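You operate a simulated robot arm through the tools that you are given. There is no shell and no other tool. Be economical: measure what you need, move in short steps, check, and stop when the job is done.

The job below is to be done with a simulated robot arm. You get a single attempt, and the scene is never put back.

## Task
Empty the purple tub into the flakes tin and close the tin.
Fine: lid on the worktop while you pour, then back on; tub back on the worktop.

Only the result counts: the job must be done as asked and must still hold three seconds after the hand-in. Knocking over, shifting, dropping, spilling or breaking anything else fails it. A push-on lid holds only when it is set on centred and level and pressed home; a screw cap is set on level and turned clockwise until tight.

## Robot
A 7-joint arm with a two-finger parallel gripper, fixed in place. Base frame: the origin is at the foot of the arm, x ahead of it, y to its left, z up. Readings come in m, rad, newtons and seconds.
With the tool pointing down near the work surface it reaches from about 0.34 to 0.78 m from the base axis. Its first joint turns from -2.897 to 2.897 rad. Payload 3.91 kg.
The tool frame sits at the grasp point between the pads (the TCP): z along the fingers, y along the line on which they close. The tips reach 0.03 m beyond it. Largest opening 0.11 m; finger width 0.02, thickness 0.01; the body of the gripper, 0.048 by 0.112 m, starts 0.055 m behind the TCP.
Orientation is told as [roll, pitch, yaw] about the base's x, y, z axes, in that order, counted from this pose: with the fingers straight down and closing along the base's y, the tool's x points along the base's -x, its y along +y and its z along -z.

## Interface
- The arm moves only by the tool nudge_tool. Its arguments are lists of equal length, an entry for each row: "delta_pos": the shift along the tool's x, y, z in units of 25 mm (1.0 is 25 mm), a list of three; "rotation": the turn, a rotation vector about the tool's x, y, z in units of 5 degrees (1.0 is 5 degrees), a list of three; "hand": the closure in counts, from 0 (fully open) to 255 (shut). In form: {"delta_pos": [[dx, dy, dz], ...], "rotation": [[wx, wy, wz], ...], "hand": [hand, ...]}. A call has 1 to 10 rows; each row shifts and turns the commanded pose from where the row before left it, along the tool's axes as they then stand. A call with a number of a shift or a turn outside -1 to 1 is refused whole. A row lasts 0.2 s, in which the tool goes at most 0.05 m and 0.15 rad; a call with a longer step from one row to the next is refused whole, and so is a gripper value outside its range. Where a pose cannot be reached the arm comes as near as it can. A force on the tool above 40 N (or 10 N above the force at the start of the call, whichever is more), or a blocked arm, ends the call early, and 0.2 s more pass. Each finger travels about 0.153 m/s and halts on what it meets, pressing with about 35 N; the grip force reading is that of the motor and also rises with nothing between the fingers. The clock runs only during rows and for 0.2 s after the last one: add rows that do not move to give the fingers time. The reply holds the time, the measured pose of the TCP, the force on the tool along the base axes, the opening and the grip force, in the units named above and with some noise, and new pictures: "show" is both (left out), scene, wrist or none.
- Cameras (640 x 400 px; columns grow to the right, rows downward): "scene" is fixed at [0.2258, -0.4968, 1.5274]; the picture's right is [0.65, -0.76, 0.00], its down [-0.44, -0.38, -0.81] and it looks along [0.61, 0.53, -0.59] (base axes); focal length 306 px, centre (320, 200). "wrist" rides on the gripper at [-0.036, 0, -0.057] in the tool frame; the picture's right is [0.00, -1.00, 0.00], its down [0.97, 0.00, -0.24] and it looks along [0.24, 0.00, 0.97] (tool axes); focal length 218 px, centre (320, 200). There is no depth. A picture from a camera that has moved, and an enlarged one, comes with that camera's place and axes in the base frame and with its lens. The place of the scene camera against the robot may be out by one fixed shift of up to 0.012 m in any direction.
- move_column(by): slides the trunk up (or, below 0, down) by that many m; the arm rides with it, the base frame stays. It gives what a move gives, with no picture.
- enlarge(camera, box): a new picture of the part [left, top, right, bottom] of that camera's present view, enlarged. It takes no simulated time.
- finish_job(): hands the job in; it is judged then, once.

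Go step by step. Nothing tells you positions but the pictures and the camera data: compare them with the known pose of the tool, close in by small moves and look again before you grip or let go. The budget is 120 turns and 150 pictures, counting those below and the enlarged ones. Unless the task says otherwise, let go and move clear before handing in, and close with one line.

The tools are called after "Call:" by a JSON object that holds its "fn" and its "kwargs". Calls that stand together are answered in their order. nudge_tool: Moves the arm, as the interface text tells. Its arguments: {"type":"object","properties":{"delta_pos":{"type":"array"},"rotation":{"type":"array"},"hand":{"type":"array"},"show":{"type":"string","enum":["both","scene","wrist","none"]}},"required":["delta_pos","rotation","hand"]} The other tools are called the same way: move_column (by) slides the trunk up or down; enlarge (camera, box) takes an enlarged picture of a part of a camera's view; finish_job () hands the job in.

At the start:

```text
t: 0.0
eef_pos: [0.4234, 0.0092, 1.3465]
tool_rot: [-0.001, -0.001, 0.0]
force: [-1.2, 0.8, 1.0]
width: 0.1099
gripper_force: 0.1
trunk travel left (down, up): [-0.575, 0.035]
```

scene: 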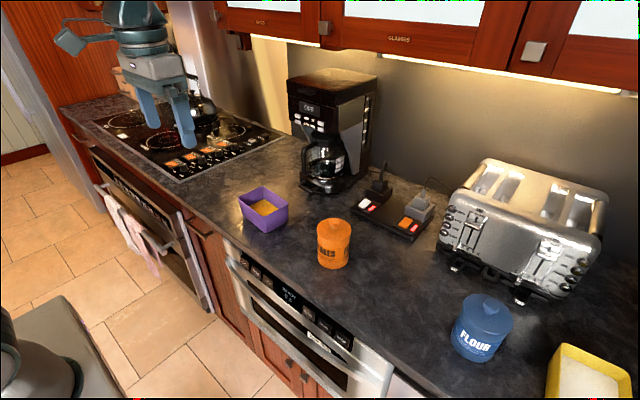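
wrist: 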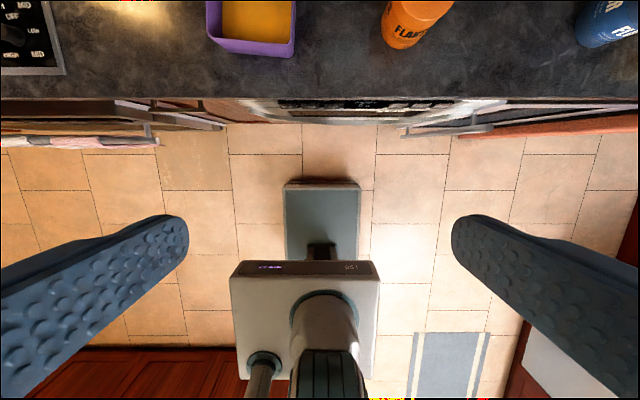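

I see the purple tub with flakes near (0.67, 0.11) and the orange flakes tin near (0.69, -0.14). I'll zoom in to see their shapes before I move.

Call:
{"fn": "enlarge", "kwargs": {"camera": "scene", "box": [220, 170, 380, 290]}}

Call:
{"fn": "enlarge", "kwargs": {"camera": "wrist", "box": [180, 0, 500, 120]}}

```text
3.33 times, centred on (300, 230) of scene
camera zoom: at [0.2258, -0.4968, 1.5274], right [0.65, -0.76, 0.0], down [-0.44, -0.38, -0.81], along [0.61, 0.53, -0.59], focal length 1018 px, centre (387, 100)
```

zoom: 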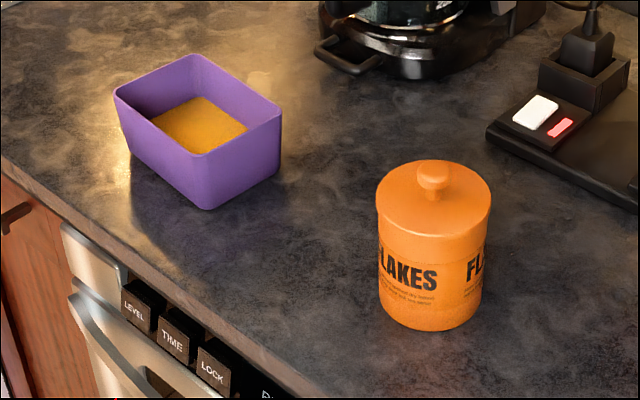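

```text
2.00 times, centred on (340, 60) of wrist
camera zoom: at [0.4592, 0.0091, 1.4037], right [0.0, -1.0, 0.0], down [-0.97, 0.0, 0.24], along [-0.24, 0.0, -0.97], focal length 436 px, centre (280, 480)
```

zoom: 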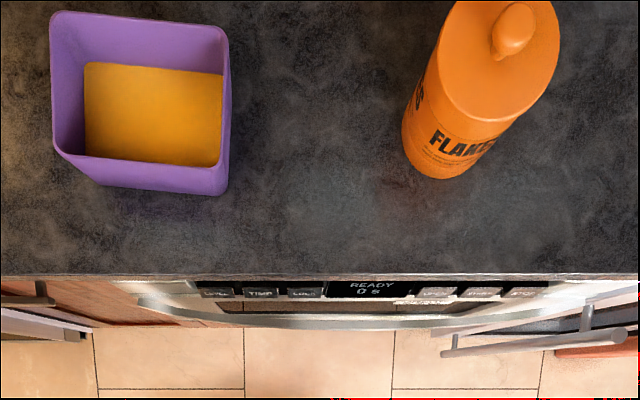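

The tub is about 0.10 (x) by 0.14 (y) m, and the tin is about 0.085 m across with a knobbed lid. I'm moving above the tin to measure it more closely.

Call:
{"fn": "nudge_tool", "kwargs": {"delta_pos": [[-0.98, -0.735, 0.7], [-0.98, -0.735, 0.7], [-0.98, -0.735, 0.7], [-0.98, -0.735, 0.7], [-0.98, -0.735, 0.7], [-0.98, -0.735, 0.7], [-0.98, -0.735, 0.7], [-0.98, -0.735, 0.7]], "rotation": [[0, 0, 0], [0, 0, 0], [0, 0, 0], [0, 0, 0], [0, 0, 0], [0, 0, 0], [0, 0, 0], [0, 0, 0]], "hand": [0, 0, 0, 0, 0, 0, 0, 0]}}

```text
t: 1.8
eef_pos: [0.6188, -0.1376, 1.2049]
tool_rot: [0.001, 0.0, -0.001]
force: [0.5, -0.5, 0.7]
width: 0.1102
gripper_force: 0.0
trunk travel left (down, up): [-0.575, 0.035]
camera wrist: at [0.6548, -0.1388, 1.2622], right [0.0, -1.0, 0.0], down [-0.97, 0.0, 0.24], along [-0.24, 0.0, -0.97], focal length 218 px, centre (320, 200)
```

scene: 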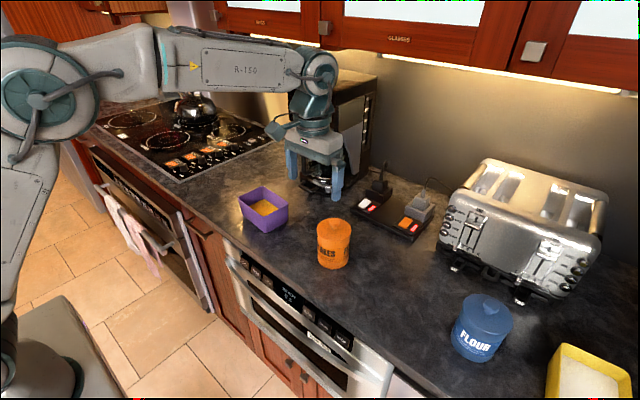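
wrist: 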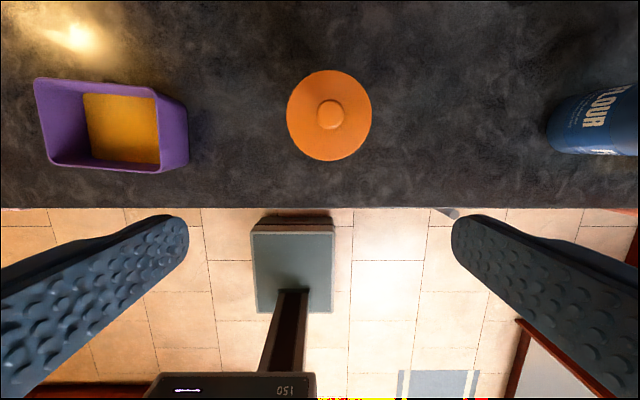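

The lid centre is near (0.684, -0.148), with the knob top at about z 1.04. I'm descending to just above it.

Call:
{"fn": "nudge_tool", "kwargs": {"delta_pos": [[-0.65, -0.1, 1], [-0.65, -0.1, 1], [-0.65, -0.1, 1], [-0.65, -0.1, 1]], "rotation": [[0, 0, 0], [0, 0, 0], [0, 0, 0], [0, 0, 0]], "hand": [0, 0, 0, 100]}}

Call:
{"fn": "enlarge", "kwargs": {"camera": "scene", "box": [260, 150, 400, 280]}}

```text
t: 2.8
eef_pos: [0.6853, -0.1477, 1.1076]
tool_rot: [-0.002, 0.003, 0.0]
force: [-0.6, 0.1, 0.5]
width: 0.0669
gripper_force: 0.0
trunk travel left (down, up): [-0.575, 0.035]
camera wrist: at [0.7218, -0.1498, 1.1632], right [0.0, -1.0, 0.0], down [-0.97, 0.0, 0.24], along [-0.24, 0.0, -0.97], focal length 218 px, centre (320, 200)
```

scene: 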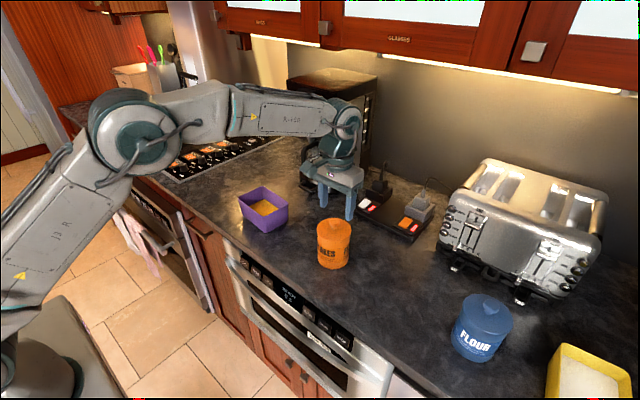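
wrist: 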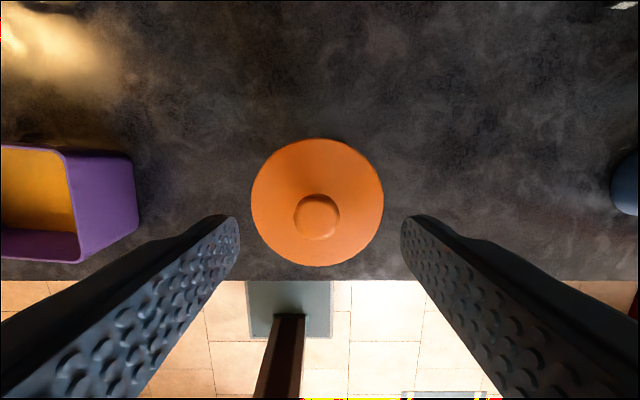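

```text
3.08 times, centred on (330, 215) of scene
camera zoom: at [0.2258, -0.4968, 1.5274], right [0.65, -0.76, 0.0], down [-0.44, -0.38, -0.81], along [0.61, 0.53, -0.59], focal length 940 px, centre (289, 154)
```

zoom: 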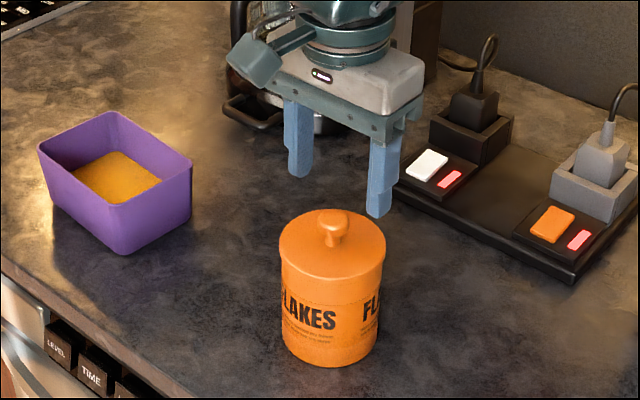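

The lid centre is at (0.685, -0.148), with its top at z about 1.02 and the knob reaching about 1.045. I'm lowering around the knob and closing.

Call:
{"fn": "nudge_tool", "kwargs": {"delta_pos": [[0, 0, 1], [0, 0, 1], [0, 0, 0], [0, 0, 0], [0, 0, 0], [0, 0, 0]], "rotation": [[0, 0, 0], [0, 0, 0], [0, 0, 0], [0, 0, 0], [0, 0, 0], [0, 0, 0]], "hand": [100, 100, 100, 255, 255, 255]}}

Call:
{"fn": "enlarge", "kwargs": {"camera": "scene", "box": [260, 170, 400, 280]}}

```text
t: 4.2
eef_pos: [0.6839, -0.1483, 1.0568]
tool_rot: [-0.001, -0.001, 0.003]
force: [0.1, 0.5, 0.4]
width: 0.0252
gripper_force: 35.1
trunk travel left (down, up): [-0.575, 0.035]
camera wrist: at [0.7203, -0.1481, 1.1134], right [0.0, -1.0, 0.0], down [-0.97, 0.0, 0.24], along [-0.24, 0.0, -0.97], focal length 218 px, centre (320, 200)
```

scene: 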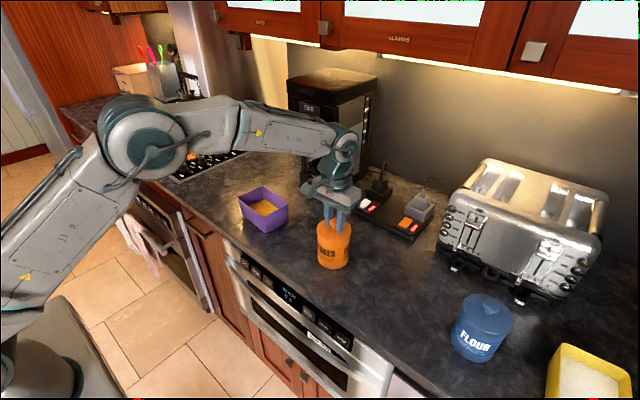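
wrist: 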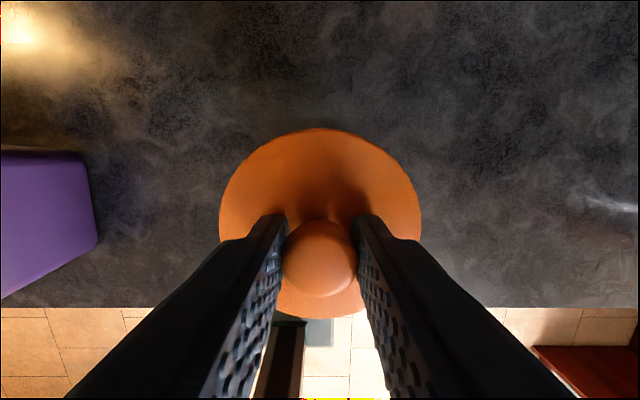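

```text
3.64 times, centred on (330, 225) of scene
camera zoom: at [0.2258, -0.4968, 1.5274], right [0.65, -0.76, 0.0], down [-0.44, -0.38, -0.81], along [0.61, 0.53, -0.59], focal length 1111 px, centre (284, 109)
```

zoom: 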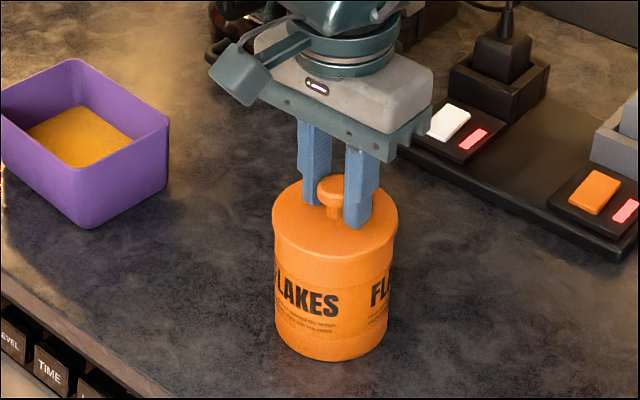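

The knob is gripped at a width of 0.025. I'm lifting gently to see whether the lid comes off without the tin.

Call:
{"fn": "nudge_tool", "kwargs": {"delta_pos": [[0, 0, -0.1], [0, 0, -0.2], [0, 0, -0.3], [0, 0, -0.3], [0, 0, -0.3]], "rotation": [[0, 0, 0], [0, 0, 0], [0, 0, 0], [0, 0, 0], [0, 0, 0]], "hand": [255, 255, 255, 255, 255], "show": "none"}}

Call:
{"fn": "enlarge", "kwargs": {"camera": "scene", "box": [260, 170, 400, 280]}}

```text
t: 5.4
eef_pos: [0.6849, -0.1475, 1.0869]
tool_rot: [-0.001, 0.0, 0.001]
force: [0.6, 0.4, 0.2]
width: 0.0248
gripper_force: 34.9
trunk travel left (down, up): [-0.575, 0.035]
```

```text
3.64 times, centred on (330, 225) of scene
camera zoom: at [0.2258, -0.4968, 1.5274], right [0.65, -0.76, 0.0], down [-0.44, -0.38, -0.81], along [0.61, 0.53, -0.59], focal length 1111 px, centre (284, 109)
```

zoom: 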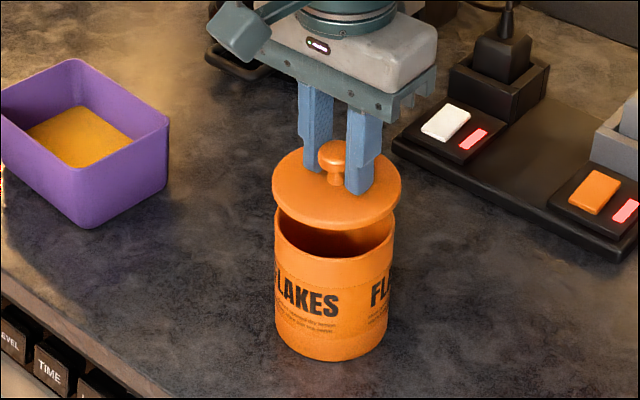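

The lid came free and the tin stayed put. I'm carrying the lid to a clear spot at about (0.66, -0.30).

Call:
{"fn": "nudge_tool", "kwargs": {"delta_pos": [[0, 0, -0.8], [0, -0.3, -0.6], [0.1, -0.8, 0], [0.15, -1, 0], [0.15, -1, 0], [0.15, -1, 0], [0.15, -1, 0.3], [0.15, -1, 0.8], [0.15, 0, 1], [0, 0, 1]], "rotation": [[0, 0, 0], [0, 0, 0], [0, 0, 0], [0, 0, 0], [0, 0, 0], [0, 0, 0], [0, 0, 0], [0, 0, 0], [0, 0, 0], [0, 0, 0]], "hand": [255, 255, 255, 255, 255, 255, 255, 255, 255, 255]}}

```text
t: 7.6
eef_pos: [0.6578, -0.2982, 1.0422]
tool_rot: [-0.001, 0.002, 0.001]
force: [-0.1, 0.5, -0.5]
width: 0.025
gripper_force: 35.1
trunk travel left (down, up): [-0.575, 0.035]
camera wrist: at [0.6941, -0.2993, 1.0992], right [0.0, -1.0, 0.0], down [-0.97, 0.0, 0.24], along [-0.24, 0.0, -0.97], focal length 218 px, centre (320, 200)
```

scene: 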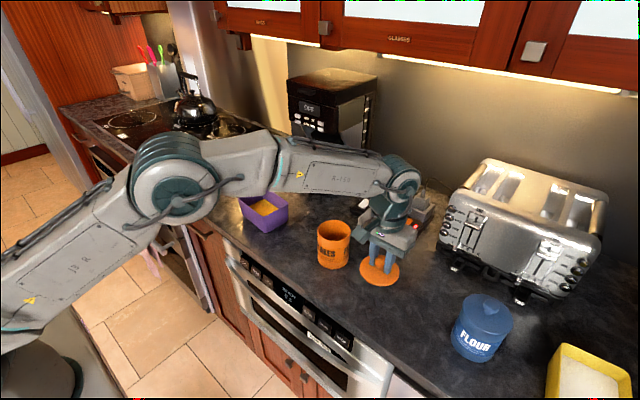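
wrist: 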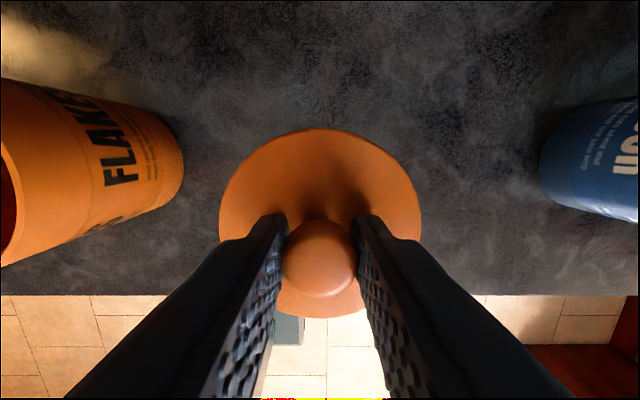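

Everything is clear here, so I'm lowering the lid in small steps and watching the force.

Call:
{"fn": "nudge_tool", "kwargs": {"delta_pos": [[0, 0, 0.8], [0, 0, 0.8], [0, 0, 0.4], [0, 0, 0.2]], "rotation": [[0, 0, 0], [0, 0, 0], [0, 0, 0], [0, 0, 0]], "hand": [255, 255, 255, 255], "show": "none"}}

Call:
{"fn": "enlarge", "kwargs": {"camera": "scene", "box": [310, 200, 450, 310]}}

```text
t: 8.6
eef_pos: [0.6584, -0.2997, 0.9904]
tool_rot: [0.0, 0.001, 0.001]
force: [0.9, -0.3, -1.0]
width: 0.0248
gripper_force: 35.0
trunk travel left (down, up): [-0.575, 0.035]
```

```text
3.64 times, centred on (380, 255) of scene
camera zoom: at [0.2258, -0.4968, 1.5274], right [0.65, -0.76, 0.0], down [-0.44, -0.38, -0.81], along [0.61, 0.53, -0.59], focal length 1111 px, centre (102, 0)
```

zoom: 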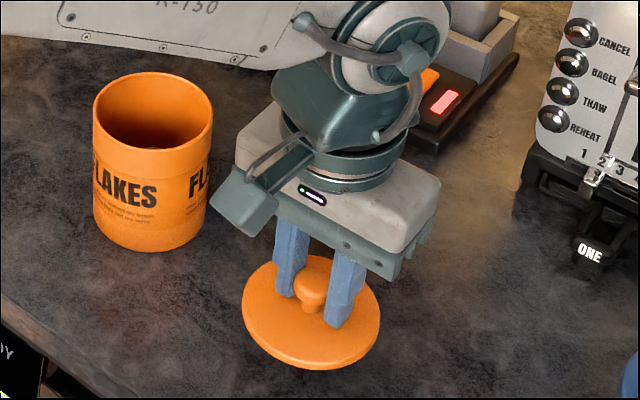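

Call:
{"fn": "nudge_tool", "kwargs": {"delta_pos": [[0, 0, 0.2], [0, 0, 0.1], [0, 0, 0.1], [0, 0, 0.05], [0, 0, 0]], "rotation": [[0, 0, 0], [0, 0, 0], [0, 0, 0], [0, 0, 0], [0, 0, 0]], "hand": [255, 255, 255, 255, 255], "show": "none"}}

Call:
{"fn": "enlarge", "kwargs": {"camera": "scene", "box": [310, 200, 450, 310]}}

```text
t: 9.8
eef_pos: [0.6577, -0.3007, 0.9783]
tool_rot: [0.0, 0.002, 0.0]
force: [0.7, 0.1, -0.8]
width: 0.0249
gripper_force: 35.3
trunk travel left (down, up): [-0.575, 0.035]
```

```text
3.64 times, centred on (380, 255) of scene
camera zoom: at [0.2258, -0.4968, 1.5274], right [0.65, -0.76, 0.0], down [-0.44, -0.38, -0.81], along [0.61, 0.53, -0.59], focal length 1111 px, centre (102, 0)
```

zoom: 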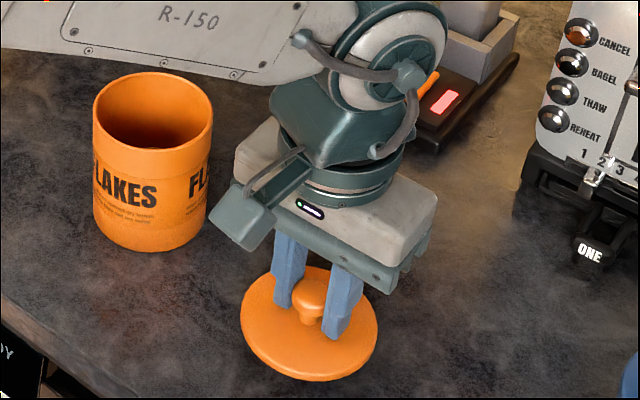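

Call:
{"fn": "nudge_tool", "kwargs": {"delta_pos": [[0, 0, 0.12], [0, 0, 0.08], [0, 0, 0.08], [0, 0, 0]], "rotation": [[0, 0, 0], [0, 0, 0], [0, 0, 0], [0, 0, 0]], "hand": [255, 255, 255, 255], "show": "none"}}

```text
t: 10.8
eef_pos: [0.6592, -0.3004, 0.971]
tool_rot: [0.0, -0.001, -0.001]
force: [-0.4, -0.1, -0.8]
width: 0.0247
gripper_force: 35.0
trunk travel left (down, up): [-0.575, 0.035]
```

The lid hasn't touched down yet, so I'm going a little further.

Call:
{"fn": "nudge_tool", "kwargs": {"delta_pos": [[0, 0, 0.06], [0, 0, 0.06], [0, 0, 0.06], [0, 0, 0]], "rotation": [[0, 0, 0], [0, 0, 0], [0, 0, 0], [0, 0, 0]], "hand": [255, 255, 255, 255], "show": "none"}}

Call:
{"fn": "enlarge", "kwargs": {"camera": "scene", "box": [310, 200, 450, 310]}}

```text
t: 11.8
eef_pos: [0.6579, -0.3002, 0.9665]
tool_rot: [0.002, 0.0, 0.0]
force: [-0.7, -0.1, -1.7]
width: 0.0249
gripper_force: 34.8
trunk travel left (down, up): [-0.575, 0.035]
```

```text
3.64 times, centred on (380, 255) of scene
camera zoom: at [0.2258, -0.4968, 1.5274], right [0.65, -0.76, 0.0], down [-0.44, -0.38, -0.81], along [0.61, 0.53, -0.59], focal length 1111 px, centre (102, 0)
```

zoom: 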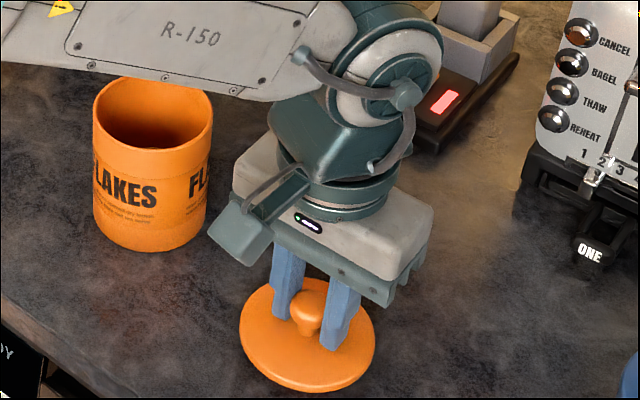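

Call:
{"fn": "nudge_tool", "kwargs": {"delta_pos": [[0, 0, 0.06], [0, 0, 0.06], [0, 0, 0.06], [0, 0, 0]], "rotation": [[0, 0, 0], [0, 0, 0], [0, 0, 0], [0, 0, 0]], "hand": [255, 255, 255, 255], "show": "none"}}

```text
t: 12.8
eef_pos: [0.6586, -0.3005, 0.9624]
tool_rot: [0.002, 0.001, -0.001]
force: [-0.8, 0.4, 0.1]
width: 0.0248
gripper_force: 34.5
trunk travel left (down, up): [-0.575, 0.035]
```

Call:
{"fn": "nudge_tool", "kwargs": {"delta_pos": [[0, 0, 0.05], [0, 0, 0.05], [0, 0, 0]], "rotation": [[0, 0, 0], [0, 0, 0], [0, 0, 0]], "hand": [255, 255, 255], "show": "none"}}

Call:
{"fn": "enlarge", "kwargs": {"camera": "scene", "box": [345, 240, 415, 310]}}

```text
t: 13.6
eef_pos: [0.6581, -0.3009, 0.9623]
tool_rot: [-0.002, -0.004, 0.001]
force: [4.2, -1.4, 16.5]
width: 0.0251
gripper_force: 35.3
trunk travel left (down, up): [-0.575, 0.035]
```

```text
5.71 times, centred on (380, 275) of scene
camera zoom: at [0.2258, -0.4968, 1.5274], right [0.65, -0.76, 0.0], down [-0.44, -0.38, -0.81], along [0.61, 0.53, -0.59], focal length 1746 px, centre (-23, -229)
```

zoom: 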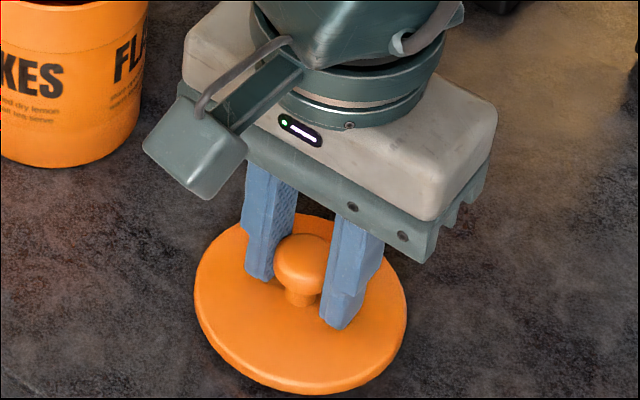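

The lid is on the worktop: contact came at TCP z 0.962. I'm releasing it, rising, and starting to yaw the tool for the tub.

Call:
{"fn": "nudge_tool", "kwargs": {"delta_pos": [[0, 0, -0.06], [0, 0, 0], [0, 0, 0], [0, 0, -1], [0, 0, -1], [0, 0, -1], [0, 0, -1], [0, 0, -1], [0, 0, -1], [0, 0, -1]], "rotation": [[0, 0, 0], [0, 0, 0], [0, 0, 0], [0, 0, 0], [0, 0, 0], [0, 0, -1], [0, 0, -1], [0, 0, -1], [0, 0, -1], [0, 0, -1]], "hand": [255, 110, 80, 80, 80, 80, 40, 0, 0, 0], "show": "scene"}}

Call:
{"fn": "nudge_tool", "kwargs": {"delta_pos": [[0, 0, -1], [0, 0, -1], [0, 0, 0], [0, 0, 0], [0, 0, 0], [0, 0, 0], [0, 0, 0], [0, 0, 0], [0, 0, 0], [0, 0, 0]], "rotation": [[0, 0, -1], [0, 0, -1], [0, 0, -1], [0, 0, -1], [0, 0, -1], [0, 0, -1], [0, 0, -1], [0, 0, -1], [0, 0, -1], [0, 0, -1]], "hand": [0, 0, 0, 0, 0, 0, 0, 0, 0, 0], "show": "none"}}

Call:
{"fn": "nudge_tool", "kwargs": {"delta_pos": [[0, 0, 0], [0, 0, 0], [0, 0, 0]], "rotation": [[0, 0, -1], [0, 0, -1], [0, 0, -1]], "hand": [0, 0, 0], "show": "none"}}

```text
t: 15.8
eef_pos: [0.6589, -0.3007, 1.1376]
tool_rot: [0.001, 0.0, 0.437]
force: [-0.3, -0.6, -0.5]
width: 0.1101
gripper_force: 0.0
trunk travel left (down, up): [-0.575, 0.035]
```

scene: 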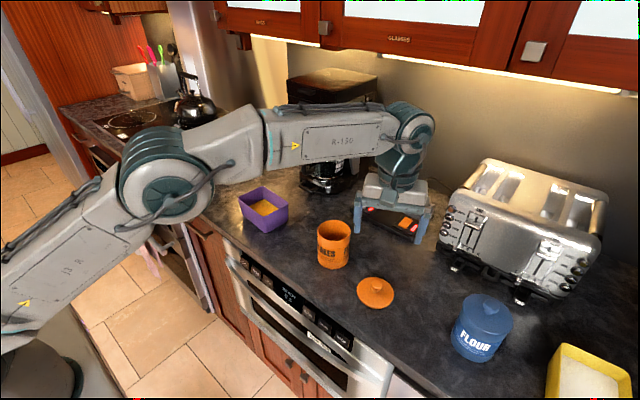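

```text
t: 18.0
eef_pos: [0.6588, -0.2996, 1.1849]
tool_rot: [-0.001, -0.002, 1.31]
force: [0.5, 0.1, -0.5]
width: 0.1101
gripper_force: 0.2
trunk travel left (down, up): [-0.575, 0.035]
```

```text
t: 18.8
eef_pos: [0.6572, -0.3006, 1.1855]
tool_rot: [-0.001, 0.001, 1.571]
force: [0.3, -0.4, 0.8]
width: 0.1101
gripper_force: 0.1
trunk travel left (down, up): [-0.575, 0.035]
```

The lid is resting on the worktop. I'm moving over the tub.

Call:
{"fn": "nudge_tool", "kwargs": {"delta_pos": [[-1, -0.1, 0], [-1, -0.1, 0], [-1, -0.1, 0], [-1, -0.1, 0], [-1, -0.1, 0], [-1, -0.1, 0], [-1, -0.1, 0], [-1, -0.1, 0], [-1, -0.1, 0], [-1, -0.1, 0]], "rotation": [[0, 0, 0], [0, 0, 0], [0, 0, 0], [0, 0, 0], [0, 0, 0], [0, 0, 0], [0, 0, 0], [0, 0, 0], [0, 0, 0], [0, 0, 0]], "hand": [0, 0, 0, 0, 0, 0, 0, 0, 0, 0], "show": "none"}}

Call:
{"fn": "nudge_tool", "kwargs": {"delta_pos": [[-1, 0, 0], [-1, 0, 0], [-1, 0, 0], [-1, 0, 0], [-1, 0, 0], [-1, 0, 0]], "rotation": [[0, 0, 0], [0, 0, 0], [0, 0, 0], [0, 0, 0], [0, 0, 0], [0, 0, 0]], "hand": [0, 0, 0, 0, 0, 0]}}

Call:
{"fn": "enlarge", "kwargs": {"camera": "wrist", "box": [200, 60, 440, 260]}}

```text
t: 21.0
eef_pos: [0.6818, -0.0475, 1.1877]
tool_rot: [0.001, 0.0, 1.572]
force: [0.0, 0.7, -0.1]
width: 0.1099
gripper_force: 0.0
trunk travel left (down, up): [-0.575, 0.035]
```

```text
t: 22.4
eef_pos: [0.6842, 0.1013, 1.1852]
tool_rot: [0.0, -0.001, 1.57]
force: [-0.4, 0.0, 0.4]
width: 0.11
gripper_force: 0.0
trunk travel left (down, up): [-0.575, 0.035]
camera wrist: at [0.6843, 0.1365, 1.2424], right [1.0, 0.0, 0.0], down [0.0, -0.97, 0.24], along [0.0, -0.24, -0.97], focal length 218 px, centre (320, 200)
```

scene: 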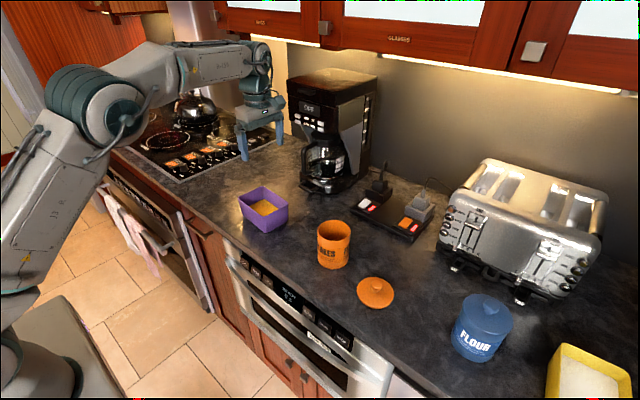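
wrist: 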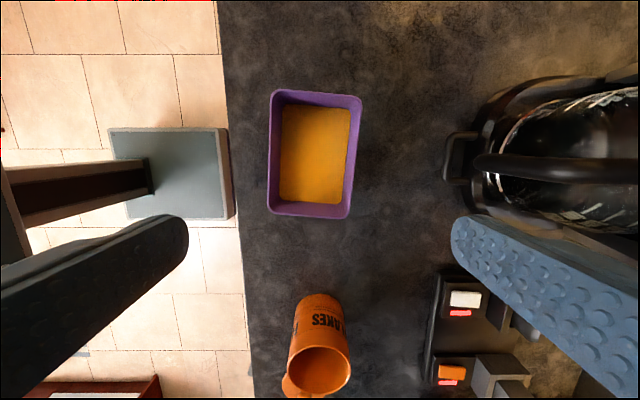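

```text
2.00 times, centred on (320, 160) of wrist
camera zoom: at [0.6843, 0.1365, 1.2424], right [1.0, 0.0, 0.0], down [0.0, -0.97, 0.24], along [0.0, -0.24, -0.97], focal length 436 px, centre (320, 280)
```

zoom: 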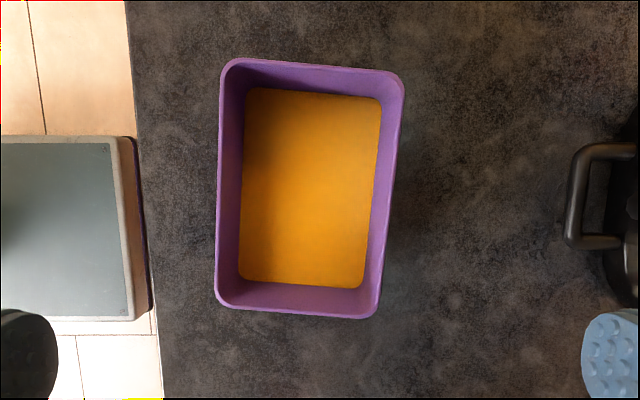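

The tub is centred near (0.675, 0.123) and measures 0.098 × 0.14 m, yawed about 5° clockwise. I'll align the yaw and lean the hand 35° toward +y, so the later tilt leaves the hand roughly horizontal.

Call:
{"fn": "nudge_tool", "kwargs": {"delta_pos": [[0, 0.36, 0], [-0.45, 0, 0], [-0.45, 0, 0], [0, 0, 0], [0, 0, 0], [0, 0, 0], [0, 0, 0], [0, 0, 0], [0, 0, 0]], "rotation": [[0, 0, 0], [0, 0, 1], [0, 1, 0], [0, 1, 0], [0, 1, 0], [0, 1, 0], [0, 1, 0], [0, 1, 0], [0, 1, 0]], "hand": [0, 0, 0, 0, 0, 0, 0, 0, 0]}}

```text
t: 24.4
eef_pos: [0.676, 0.1227, 1.1857]
tool_rot: [0.0, 0.612, 1.484]
force: [-0.6, 0.8, -0.1]
width: 0.11
gripper_force: 0.0
trunk travel left (down, up): [-0.575, 0.035]
camera wrist: at [0.681, 0.1847, 1.212], right [1.0, -0.09, 0.0], down [-0.06, -0.65, 0.76], along [-0.07, -0.75, -0.66], focal length 218 px, centre (320, 200)
```

scene: 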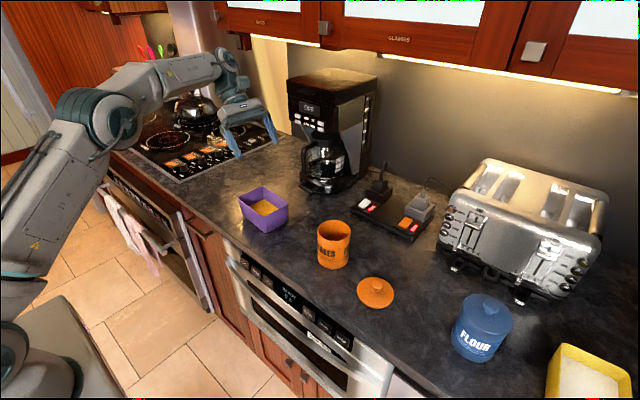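
wrist: 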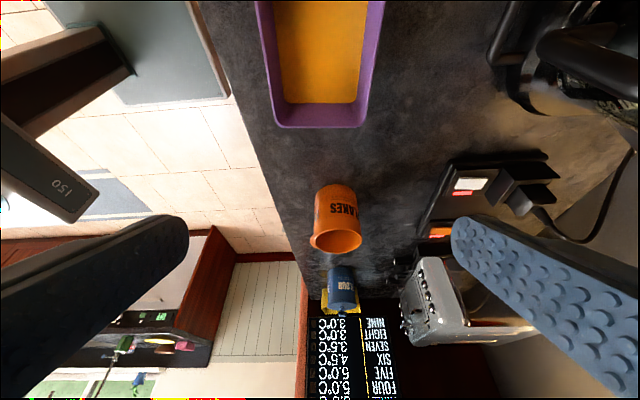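

The alignment looks good, with the rim at z about 0.985. I'm descending vertically to just above the rim.

Call:
{"fn": "nudge_tool", "kwargs": {"delta_pos": [[-0.574, 0, 0.819], [-0.574, 0, 0.819], [-0.574, 0, 0.819], [-0.574, 0, 0.819], [-0.574, 0, 0.819], [-0.574, 0, 0.819]], "rotation": [[0, 0, 0], [0, 0, 0], [0, 0, 0], [0, 0, 0], [0, 0, 0], [0, 0, 0]], "hand": [0, 0, 0, 0, 0, 0]}}

Call:
{"fn": "enlarge", "kwargs": {"camera": "scene", "box": [210, 130, 330, 250]}}

```text
t: 25.8
eef_pos: [0.6752, 0.1228, 1.0366]
tool_rot: [0.0, 0.612, 1.483]
force: [-0.1, -0.3, -0.9]
width: 0.1096
gripper_force: 0.1
trunk travel left (down, up): [-0.575, 0.035]
camera wrist: at [0.6819, 0.184, 1.0628], right [1.0, -0.09, 0.0], down [-0.06, -0.65, 0.75], along [-0.07, -0.75, -0.66], focal length 218 px, centre (320, 200)
```

scene: 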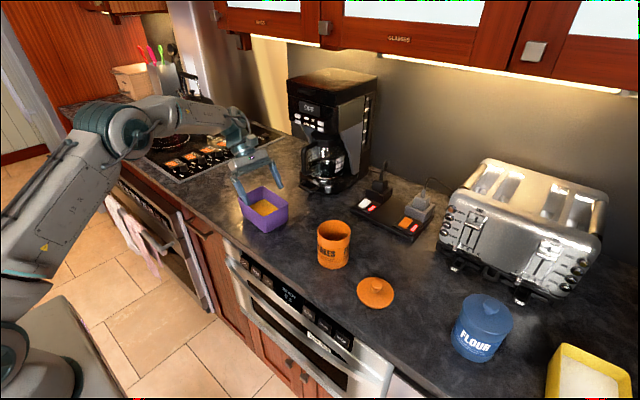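
wrist: 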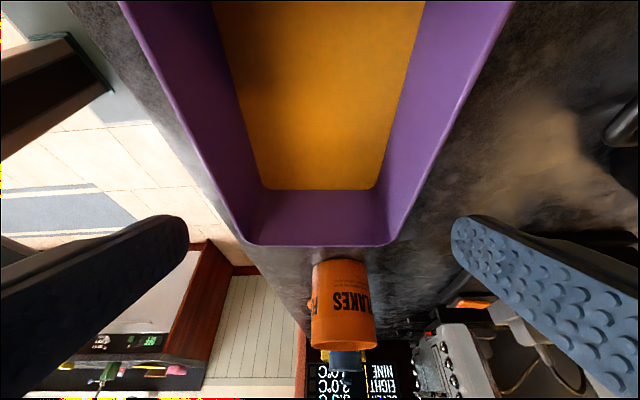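

```text
3.33 times, centred on (270, 190) of scene
camera zoom: at [0.2258, -0.4968, 1.5274], right [0.65, -0.76, 0.0], down [-0.44, -0.38, -0.81], along [0.61, 0.53, -0.59], focal length 1018 px, centre (487, 233)
```

zoom: 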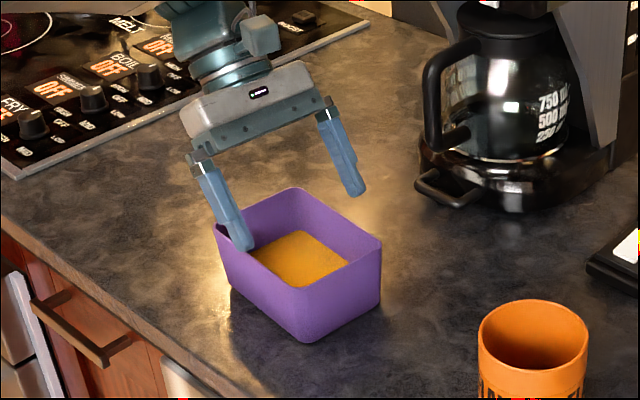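

The fingers straddle the tub symmetrically. I'm lowering to the grasp height.

Call:
{"fn": "nudge_tool", "kwargs": {"delta_pos": [[-0.287, 0, 0.41], [-0.287, 0, 0.41], [-0.287, 0, 0.41], [-0.287, 0, 0.41], [-0.287, 0, 0.41], [-0.25, 0, 0.36]], "rotation": [[0, 0, 0], [0, 0, 0], [0, 0, 0], [0, 0, 0], [0, 0, 0], [0, 0, 0]], "hand": [0, 0, 0, 0, 0, 0]}}

Call:
{"fn": "enlarge", "kwargs": {"camera": "scene", "box": [210, 130, 330, 250]}}

```text
t: 27.2
eef_pos: [0.677, 0.1229, 0.9658]
tool_rot: [-0.005, 0.608, 1.48]
force: [1.0, 2.7, 15.2]
width: 0.11
gripper_force: 0.1
trunk travel left (down, up): [-0.575, 0.035]
camera wrist: at [0.6815, 0.184, 0.9923], right [1.0, -0.09, 0.0], down [-0.06, -0.66, 0.75], along [-0.06, -0.75, -0.66], focal length 218 px, centre (320, 200)
```

scene: 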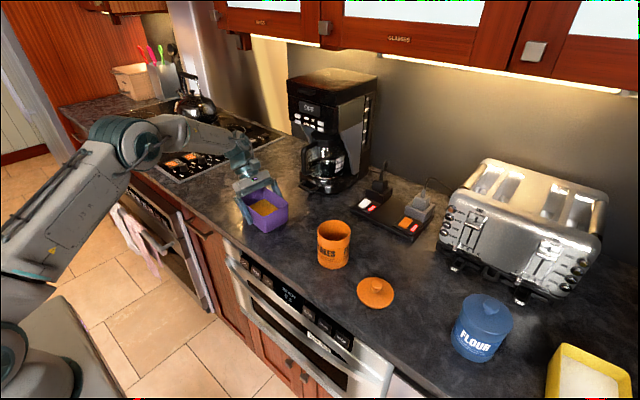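
wrist: 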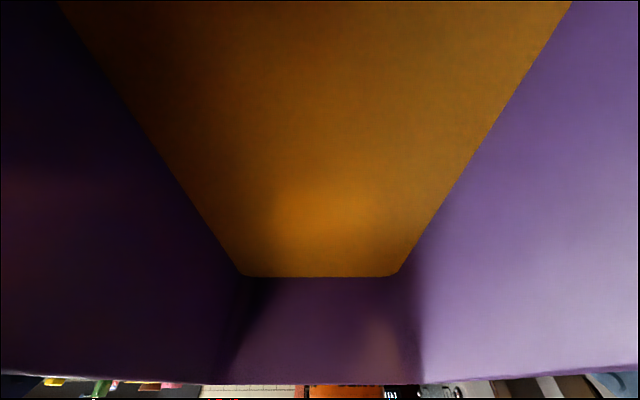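

```text
3.33 times, centred on (270, 190) of scene
camera zoom: at [0.2258, -0.4968, 1.5274], right [0.65, -0.76, 0.0], down [-0.44, -0.38, -0.81], along [0.61, 0.53, -0.59], focal length 1018 px, centre (487, 233)
```

zoom: 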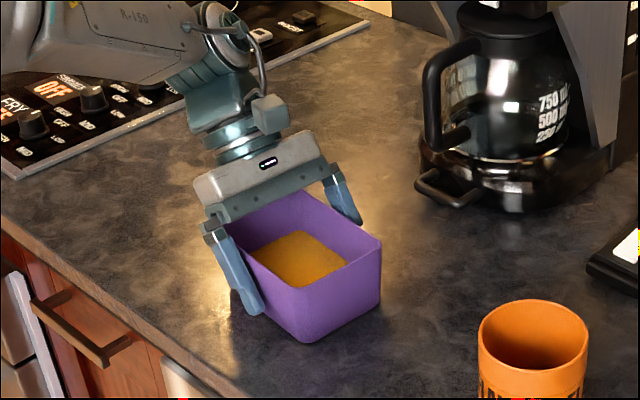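

The hand body is just touching the far rim (15 N). I'm backing up 8 mm and then closing on the tub.

Call:
{"fn": "nudge_tool", "kwargs": {"delta_pos": [[0.18, 0, -0.26], [0.1, 0, 0], [0, 0, 0], [0, 0, 0], [0, 0, 0], [0, 0, 0]], "rotation": [[0, 0, 0], [0, 0, 0], [0, 0, 0], [0, 0, 0], [0, 0, 0], [0, 0, 0]], "hand": [0, 0, 60, 120, 255, 255]}}

Call:
{"fn": "enlarge", "kwargs": {"camera": "scene", "box": [210, 130, 330, 250]}}

```text
t: 28.6
eef_pos: [0.676, 0.1192, 0.9718]
tool_rot: [0.0, 0.611, 1.482]
force: [-0.2, -0.6, -0.3]
width: 0.0995
gripper_force: 35.2
trunk travel left (down, up): [-0.575, 0.035]
camera wrist: at [0.681, 0.1808, 0.9987], right [1.0, -0.09, 0.0], down [-0.06, -0.65, 0.75], along [-0.07, -0.75, -0.66], focal length 218 px, centre (320, 200)
```

scene: 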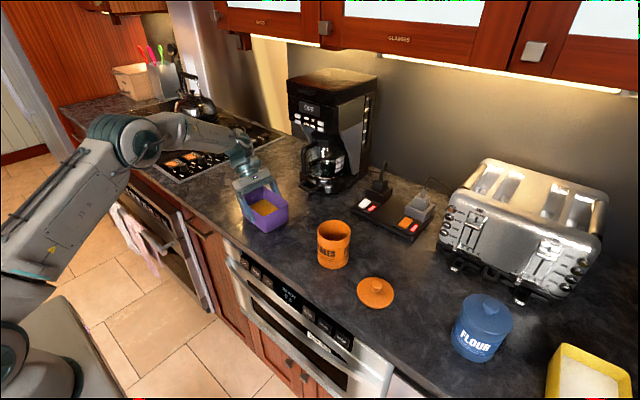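
wrist: 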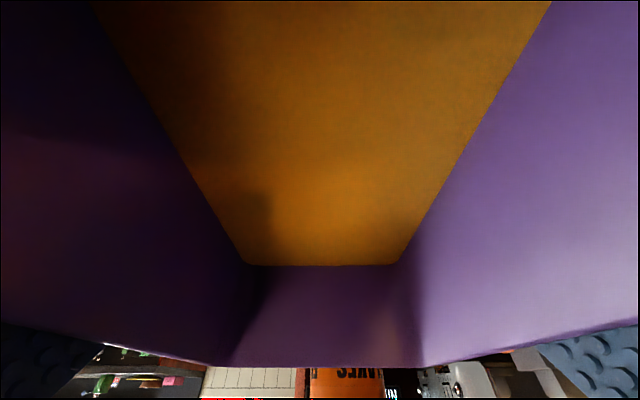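

```text
3.33 times, centred on (270, 190) of scene
camera zoom: at [0.2258, -0.4968, 1.5274], right [0.65, -0.76, 0.0], down [-0.44, -0.38, -0.81], along [0.61, 0.53, -0.59], focal length 1018 px, centre (487, 233)
```

zoom: 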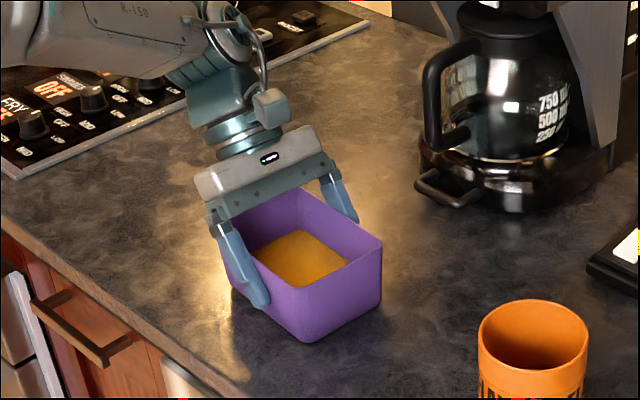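

The tub is gripped at width 0.0995, with the reference pose TCP z 0.972. I'm lifting it straight up.

Call:
{"fn": "nudge_tool", "kwargs": {"delta_pos": [[0.12, 0, -0.16], [0.287, 0, -0.41], [0.45, 0, -0.65], [0.574, 0, -0.819], [0.574, 0, -0.819], [0.574, 0, -0.819], [0.574, 0, -0.819], [0.574, 0, -0.819], [0.574, 0, -0.819], [0.3, 0, -0.4]], "rotation": [[0, 0, 0], [0, 0, 0], [0, 0, 0], [0, 0, 0], [0, 0, 0], [0, 0, 0], [0, 0, 0], [0, 0, 0], [0, 0, 0], [0, 0, 0]], "hand": [255, 255, 255, 255, 255, 255, 255, 255, 255, 255]}}

```text
t: 30.8
eef_pos: [0.6741, 0.121, 1.1718]
tool_rot: [0.0, 0.61, 1.483]
force: [-0.1, 0.0, -0.4]
width: 0.0992
gripper_force: 35.0
trunk travel left (down, up): [-0.575, 0.035]
camera wrist: at [0.6803, 0.181, 1.1981], right [1.0, -0.09, 0.0], down [-0.06, -0.65, 0.75], along [-0.07, -0.75, -0.66], focal length 218 px, centre (320, 200)
```

scene: 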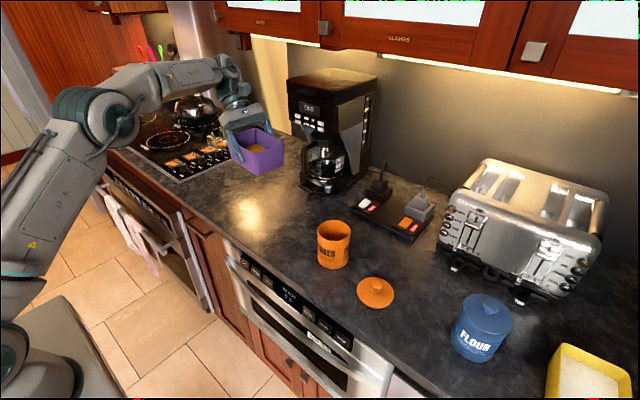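
wrist: 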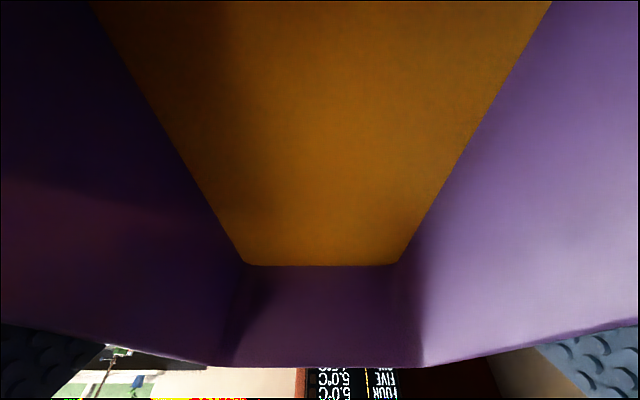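

The tub came up cleanly with no spill. I'm carrying it level towards the tin, staying above rim height.

Call:
{"fn": "nudge_tool", "kwargs": {"delta_pos": [[0.43, -0.045, 0.3], [0.857, -0.091, 0.6], [0.857, -0.091, 0.6], [0.857, -0.091, 0.6], [0.857, -0.091, 0.6], [0.82, -0.5, 0.58], [0.82, -0.7, 0.56], [0.6, -0.7, 0.4], [0.43, -0.7, 0.25], [0.25, -0.3, 0.2]], "rotation": [[0, 0, 0], [0, 0, 0], [0, 0, 0], [0, 0, 0], [0, 0, 0], [0, 0, 0], [0, 0, 0], [0, 0, 0], [0, 0, 0], [0, 0, 0]], "hand": [255, 255, 255, 255, 255, 255, 255, 255, 255, 255]}}

```text
t: 33.0
eef_pos: [0.7404, -0.0905, 1.1721]
tool_rot: [0.001, 0.611, 1.484]
force: [-1.3, 0.2, -1.0]
width: 0.0991
gripper_force: 35.1
trunk travel left (down, up): [-0.575, 0.035]
camera wrist: at [0.7462, -0.0304, 1.1987], right [1.0, -0.09, 0.0], down [-0.06, -0.65, 0.75], along [-0.07, -0.75, -0.66], focal length 218 px, centre (320, 200)
```

scene: 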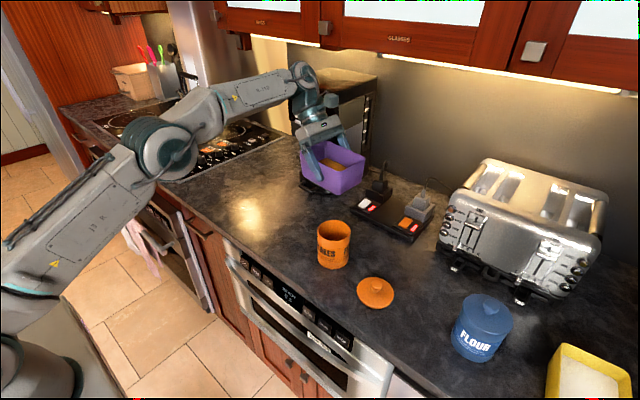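
wrist: 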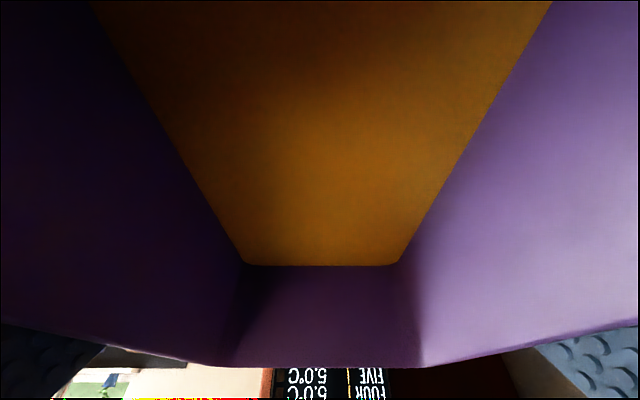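

Now I'm tilting 30° about the tub's diagonal, still high above the tin.

Call:
{"fn": "nudge_tool", "kwargs": {"delta_pos": [[0, 0, 0], [0, 0, 0], [0, 0, 0], [0, 0, 0], [0, 0, 0], [0, 0, 0]], "rotation": [[0.488, -0.803, 0.341], [0.488, -0.803, 0.341], [0.488, -0.803, 0.341], [0.488, -0.803, 0.341], [0.488, -0.803, 0.341], [0.488, -0.803, 0.341]], "hand": [255, 255, 255, 255, 255, 255], "show": "none"}}

Call:
{"fn": "enlarge", "kwargs": {"camera": "scene", "box": [270, 120, 430, 280]}}

```text
t: 34.4
eef_pos: [0.7405, -0.0934, 1.1709]
tool_rot: [-0.307, 0.168, 1.362]
force: [-0.2, -0.1, -0.2]
width: 0.0992
gripper_force: 35.1
trunk travel left (down, up): [-0.575, 0.035]
```

```text
2.50 times, centred on (350, 200) of scene
camera zoom: at [0.2258, -0.4968, 1.5274], right [0.65, -0.76, 0.0], down [-0.44, -0.38, -0.81], along [0.61, 0.53, -0.59], focal length 764 px, centre (245, 200)
```

zoom: 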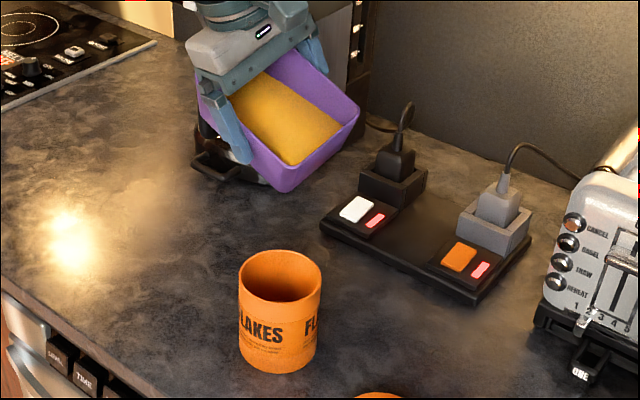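

The spout corner sits just where I predicted. I'm tilting to 40° and lowering a bit.

Call:
{"fn": "nudge_tool", "kwargs": {"delta_pos": [[0, 0, 0], [0, 0, 0], [-0.011, 0.24, 0.579], [-0.011, 0.24, 0.579], [-0.011, 0.24, 0.579]], "rotation": [[0.488, -0.803, 0.341], [0.488, -0.803, 0.341], [0, 0, 0], [0, 0, 0], [0, 0, 0]], "hand": [255, 255, 255, 255, 255], "show": "none"}}

Call:
{"fn": "enlarge", "kwargs": {"camera": "scene", "box": [270, 120, 430, 280]}}

```text
t: 35.6
eef_pos: [0.7392, -0.093, 1.1252]
tool_rot: [-0.391, 0.015, 1.355]
force: [-0.7, -0.1, -0.3]
width: 0.0994
gripper_force: 34.1
trunk travel left (down, up): [-0.575, 0.035]
```

```text
2.50 times, centred on (350, 200) of scene
camera zoom: at [0.2258, -0.4968, 1.5274], right [0.65, -0.76, 0.0], down [-0.44, -0.38, -0.81], along [0.61, 0.53, -0.59], focal length 764 px, centre (245, 200)
```

zoom: 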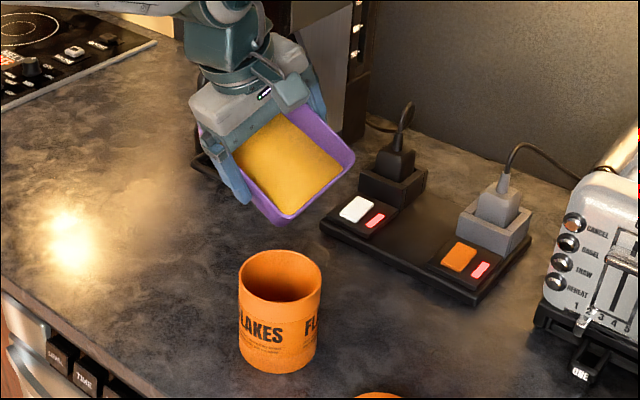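

The flakes are nearly at the rim. I'm tilting slowly to 60°, keeping the corner fixed over the tin mouth.

Call:
{"fn": "nudge_tool", "kwargs": {"delta_pos": [[0.139, 0.067, -0.041], [0, 0, 0], [0.139, 0.067, -0.041], [0, 0, 0], [0.205, 0.119, -0.014], [0, 0, 0], [0.205, 0.119, -0.014], [0, 0, 0]], "rotation": [[0.488, -0.803, 0.341], [0, 0, 0], [0.488, -0.803, 0.341], [0, 0, 0], [0.488, -0.803, 0.341], [0, 0, 0], [0.488, -0.803, 0.341], [0, 0, 0]], "hand": [255, 255, 255, 255, 255, 255, 255, 255], "show": "none"}}

Call:
{"fn": "enlarge", "kwargs": {"camera": "scene", "box": [270, 120, 430, 280]}}

```text
t: 37.4
eef_pos: [0.7273, -0.1062, 1.1217]
tool_rot: [-0.569, -0.288, 1.379]
force: [0.5, -0.1, -0.7]
width: 0.0991
gripper_force: 35.1
trunk travel left (down, up): [-0.575, 0.035]
```

```text
2.50 times, centred on (350, 200) of scene
camera zoom: at [0.2258, -0.4968, 1.5274], right [0.65, -0.76, 0.0], down [-0.44, -0.38, -0.81], along [0.61, 0.53, -0.59], focal length 764 px, centre (245, 200)
```

zoom: 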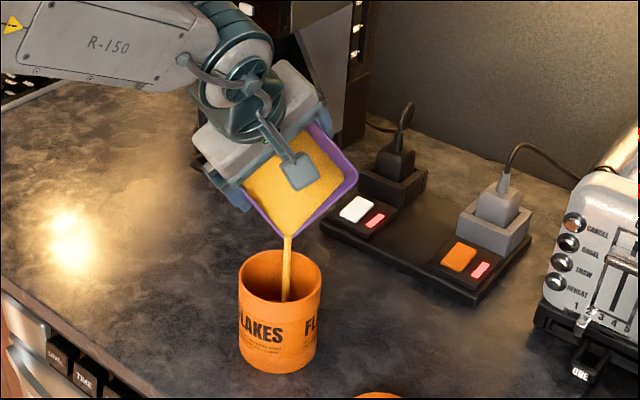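

The flakes are streaming straight into the tin. I'm continuing slowly towards 90°.

Call:
{"fn": "nudge_tool", "kwargs": {"delta_pos": [[0.206, 0.082, -0.101], [0, 0, 0], [0.206, 0.082, -0.101], [0, 0, 0], [0.179, 0.029, -0.188], [0, 0, 0], [0.179, 0.029, -0.188], [0, 0, 0]], "rotation": [[0.488, -0.803, 0.341], [0, 0, 0], [0.488, -0.803, 0.341], [0, 0, 0], [0.488, -0.803, 0.341], [0, 0, 0], [0.488, -0.803, 0.341], [0, 0, 0]], "hand": [255, 255, 255, 255, 255, 255, 255, 255], "show": "none"}}

Call:
{"fn": "enlarge", "kwargs": {"camera": "scene", "box": [270, 120, 430, 280]}}

```text
t: 39.2
eef_pos: [0.7106, -0.126, 1.1213]
tool_rot: [-0.779, -0.581, 1.469]
force: [-0.2, 0.7, -1.2]
width: 0.0989
gripper_force: 35.0
trunk travel left (down, up): [-0.575, 0.035]
```

```text
2.50 times, centred on (350, 200) of scene
camera zoom: at [0.2258, -0.4968, 1.5274], right [0.65, -0.76, 0.0], down [-0.44, -0.38, -0.81], along [0.61, 0.53, -0.59], focal length 764 px, centre (245, 200)
```

zoom: 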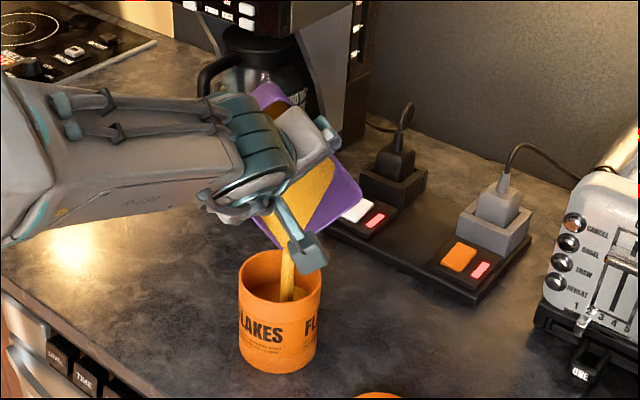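

Call:
{"fn": "nudge_tool", "kwargs": {"delta_pos": [[0, 0, 0], [0, 0, 0], [0.164, 0.003, -0.228], [0, 0, 0], [0, 0, 0], [0.164, 0.003, -0.228], [0, 0, 0], [0, 0, 0], [0, 0, 0]], "rotation": [[0, 0, 0], [0, 0, 0], [0.488, -0.803, 0.341], [0, 0, 0], [0, 0, 0], [0.488, -0.803, 0.341], [0, 0, 0], [0, 0, 0], [0, 0, 0]], "hand": [255, 255, 255, 255, 255, 255, 255, 255, 255], "show": "none"}}

Call:
{"fn": "enlarge", "kwargs": {"camera": "scene", "box": [270, 120, 430, 280]}}

```text
t: 41.2
eef_pos: [0.7001, -0.1359, 1.1231]
tool_rot: [-0.912, -0.719, 1.549]
force: [-0.4, -0.8, -1.4]
width: 0.099
gripper_force: 35.3
trunk travel left (down, up): [-0.575, 0.035]
```

```text
2.50 times, centred on (350, 200) of scene
camera zoom: at [0.2258, -0.4968, 1.5274], right [0.65, -0.76, 0.0], down [-0.44, -0.38, -0.81], along [0.61, 0.53, -0.59], focal length 764 px, centre (245, 200)
```

zoom: 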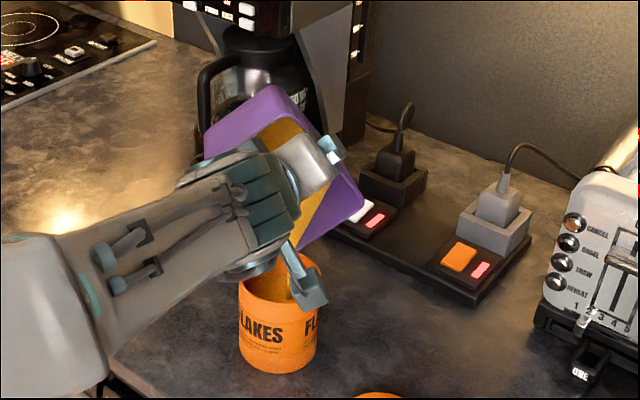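

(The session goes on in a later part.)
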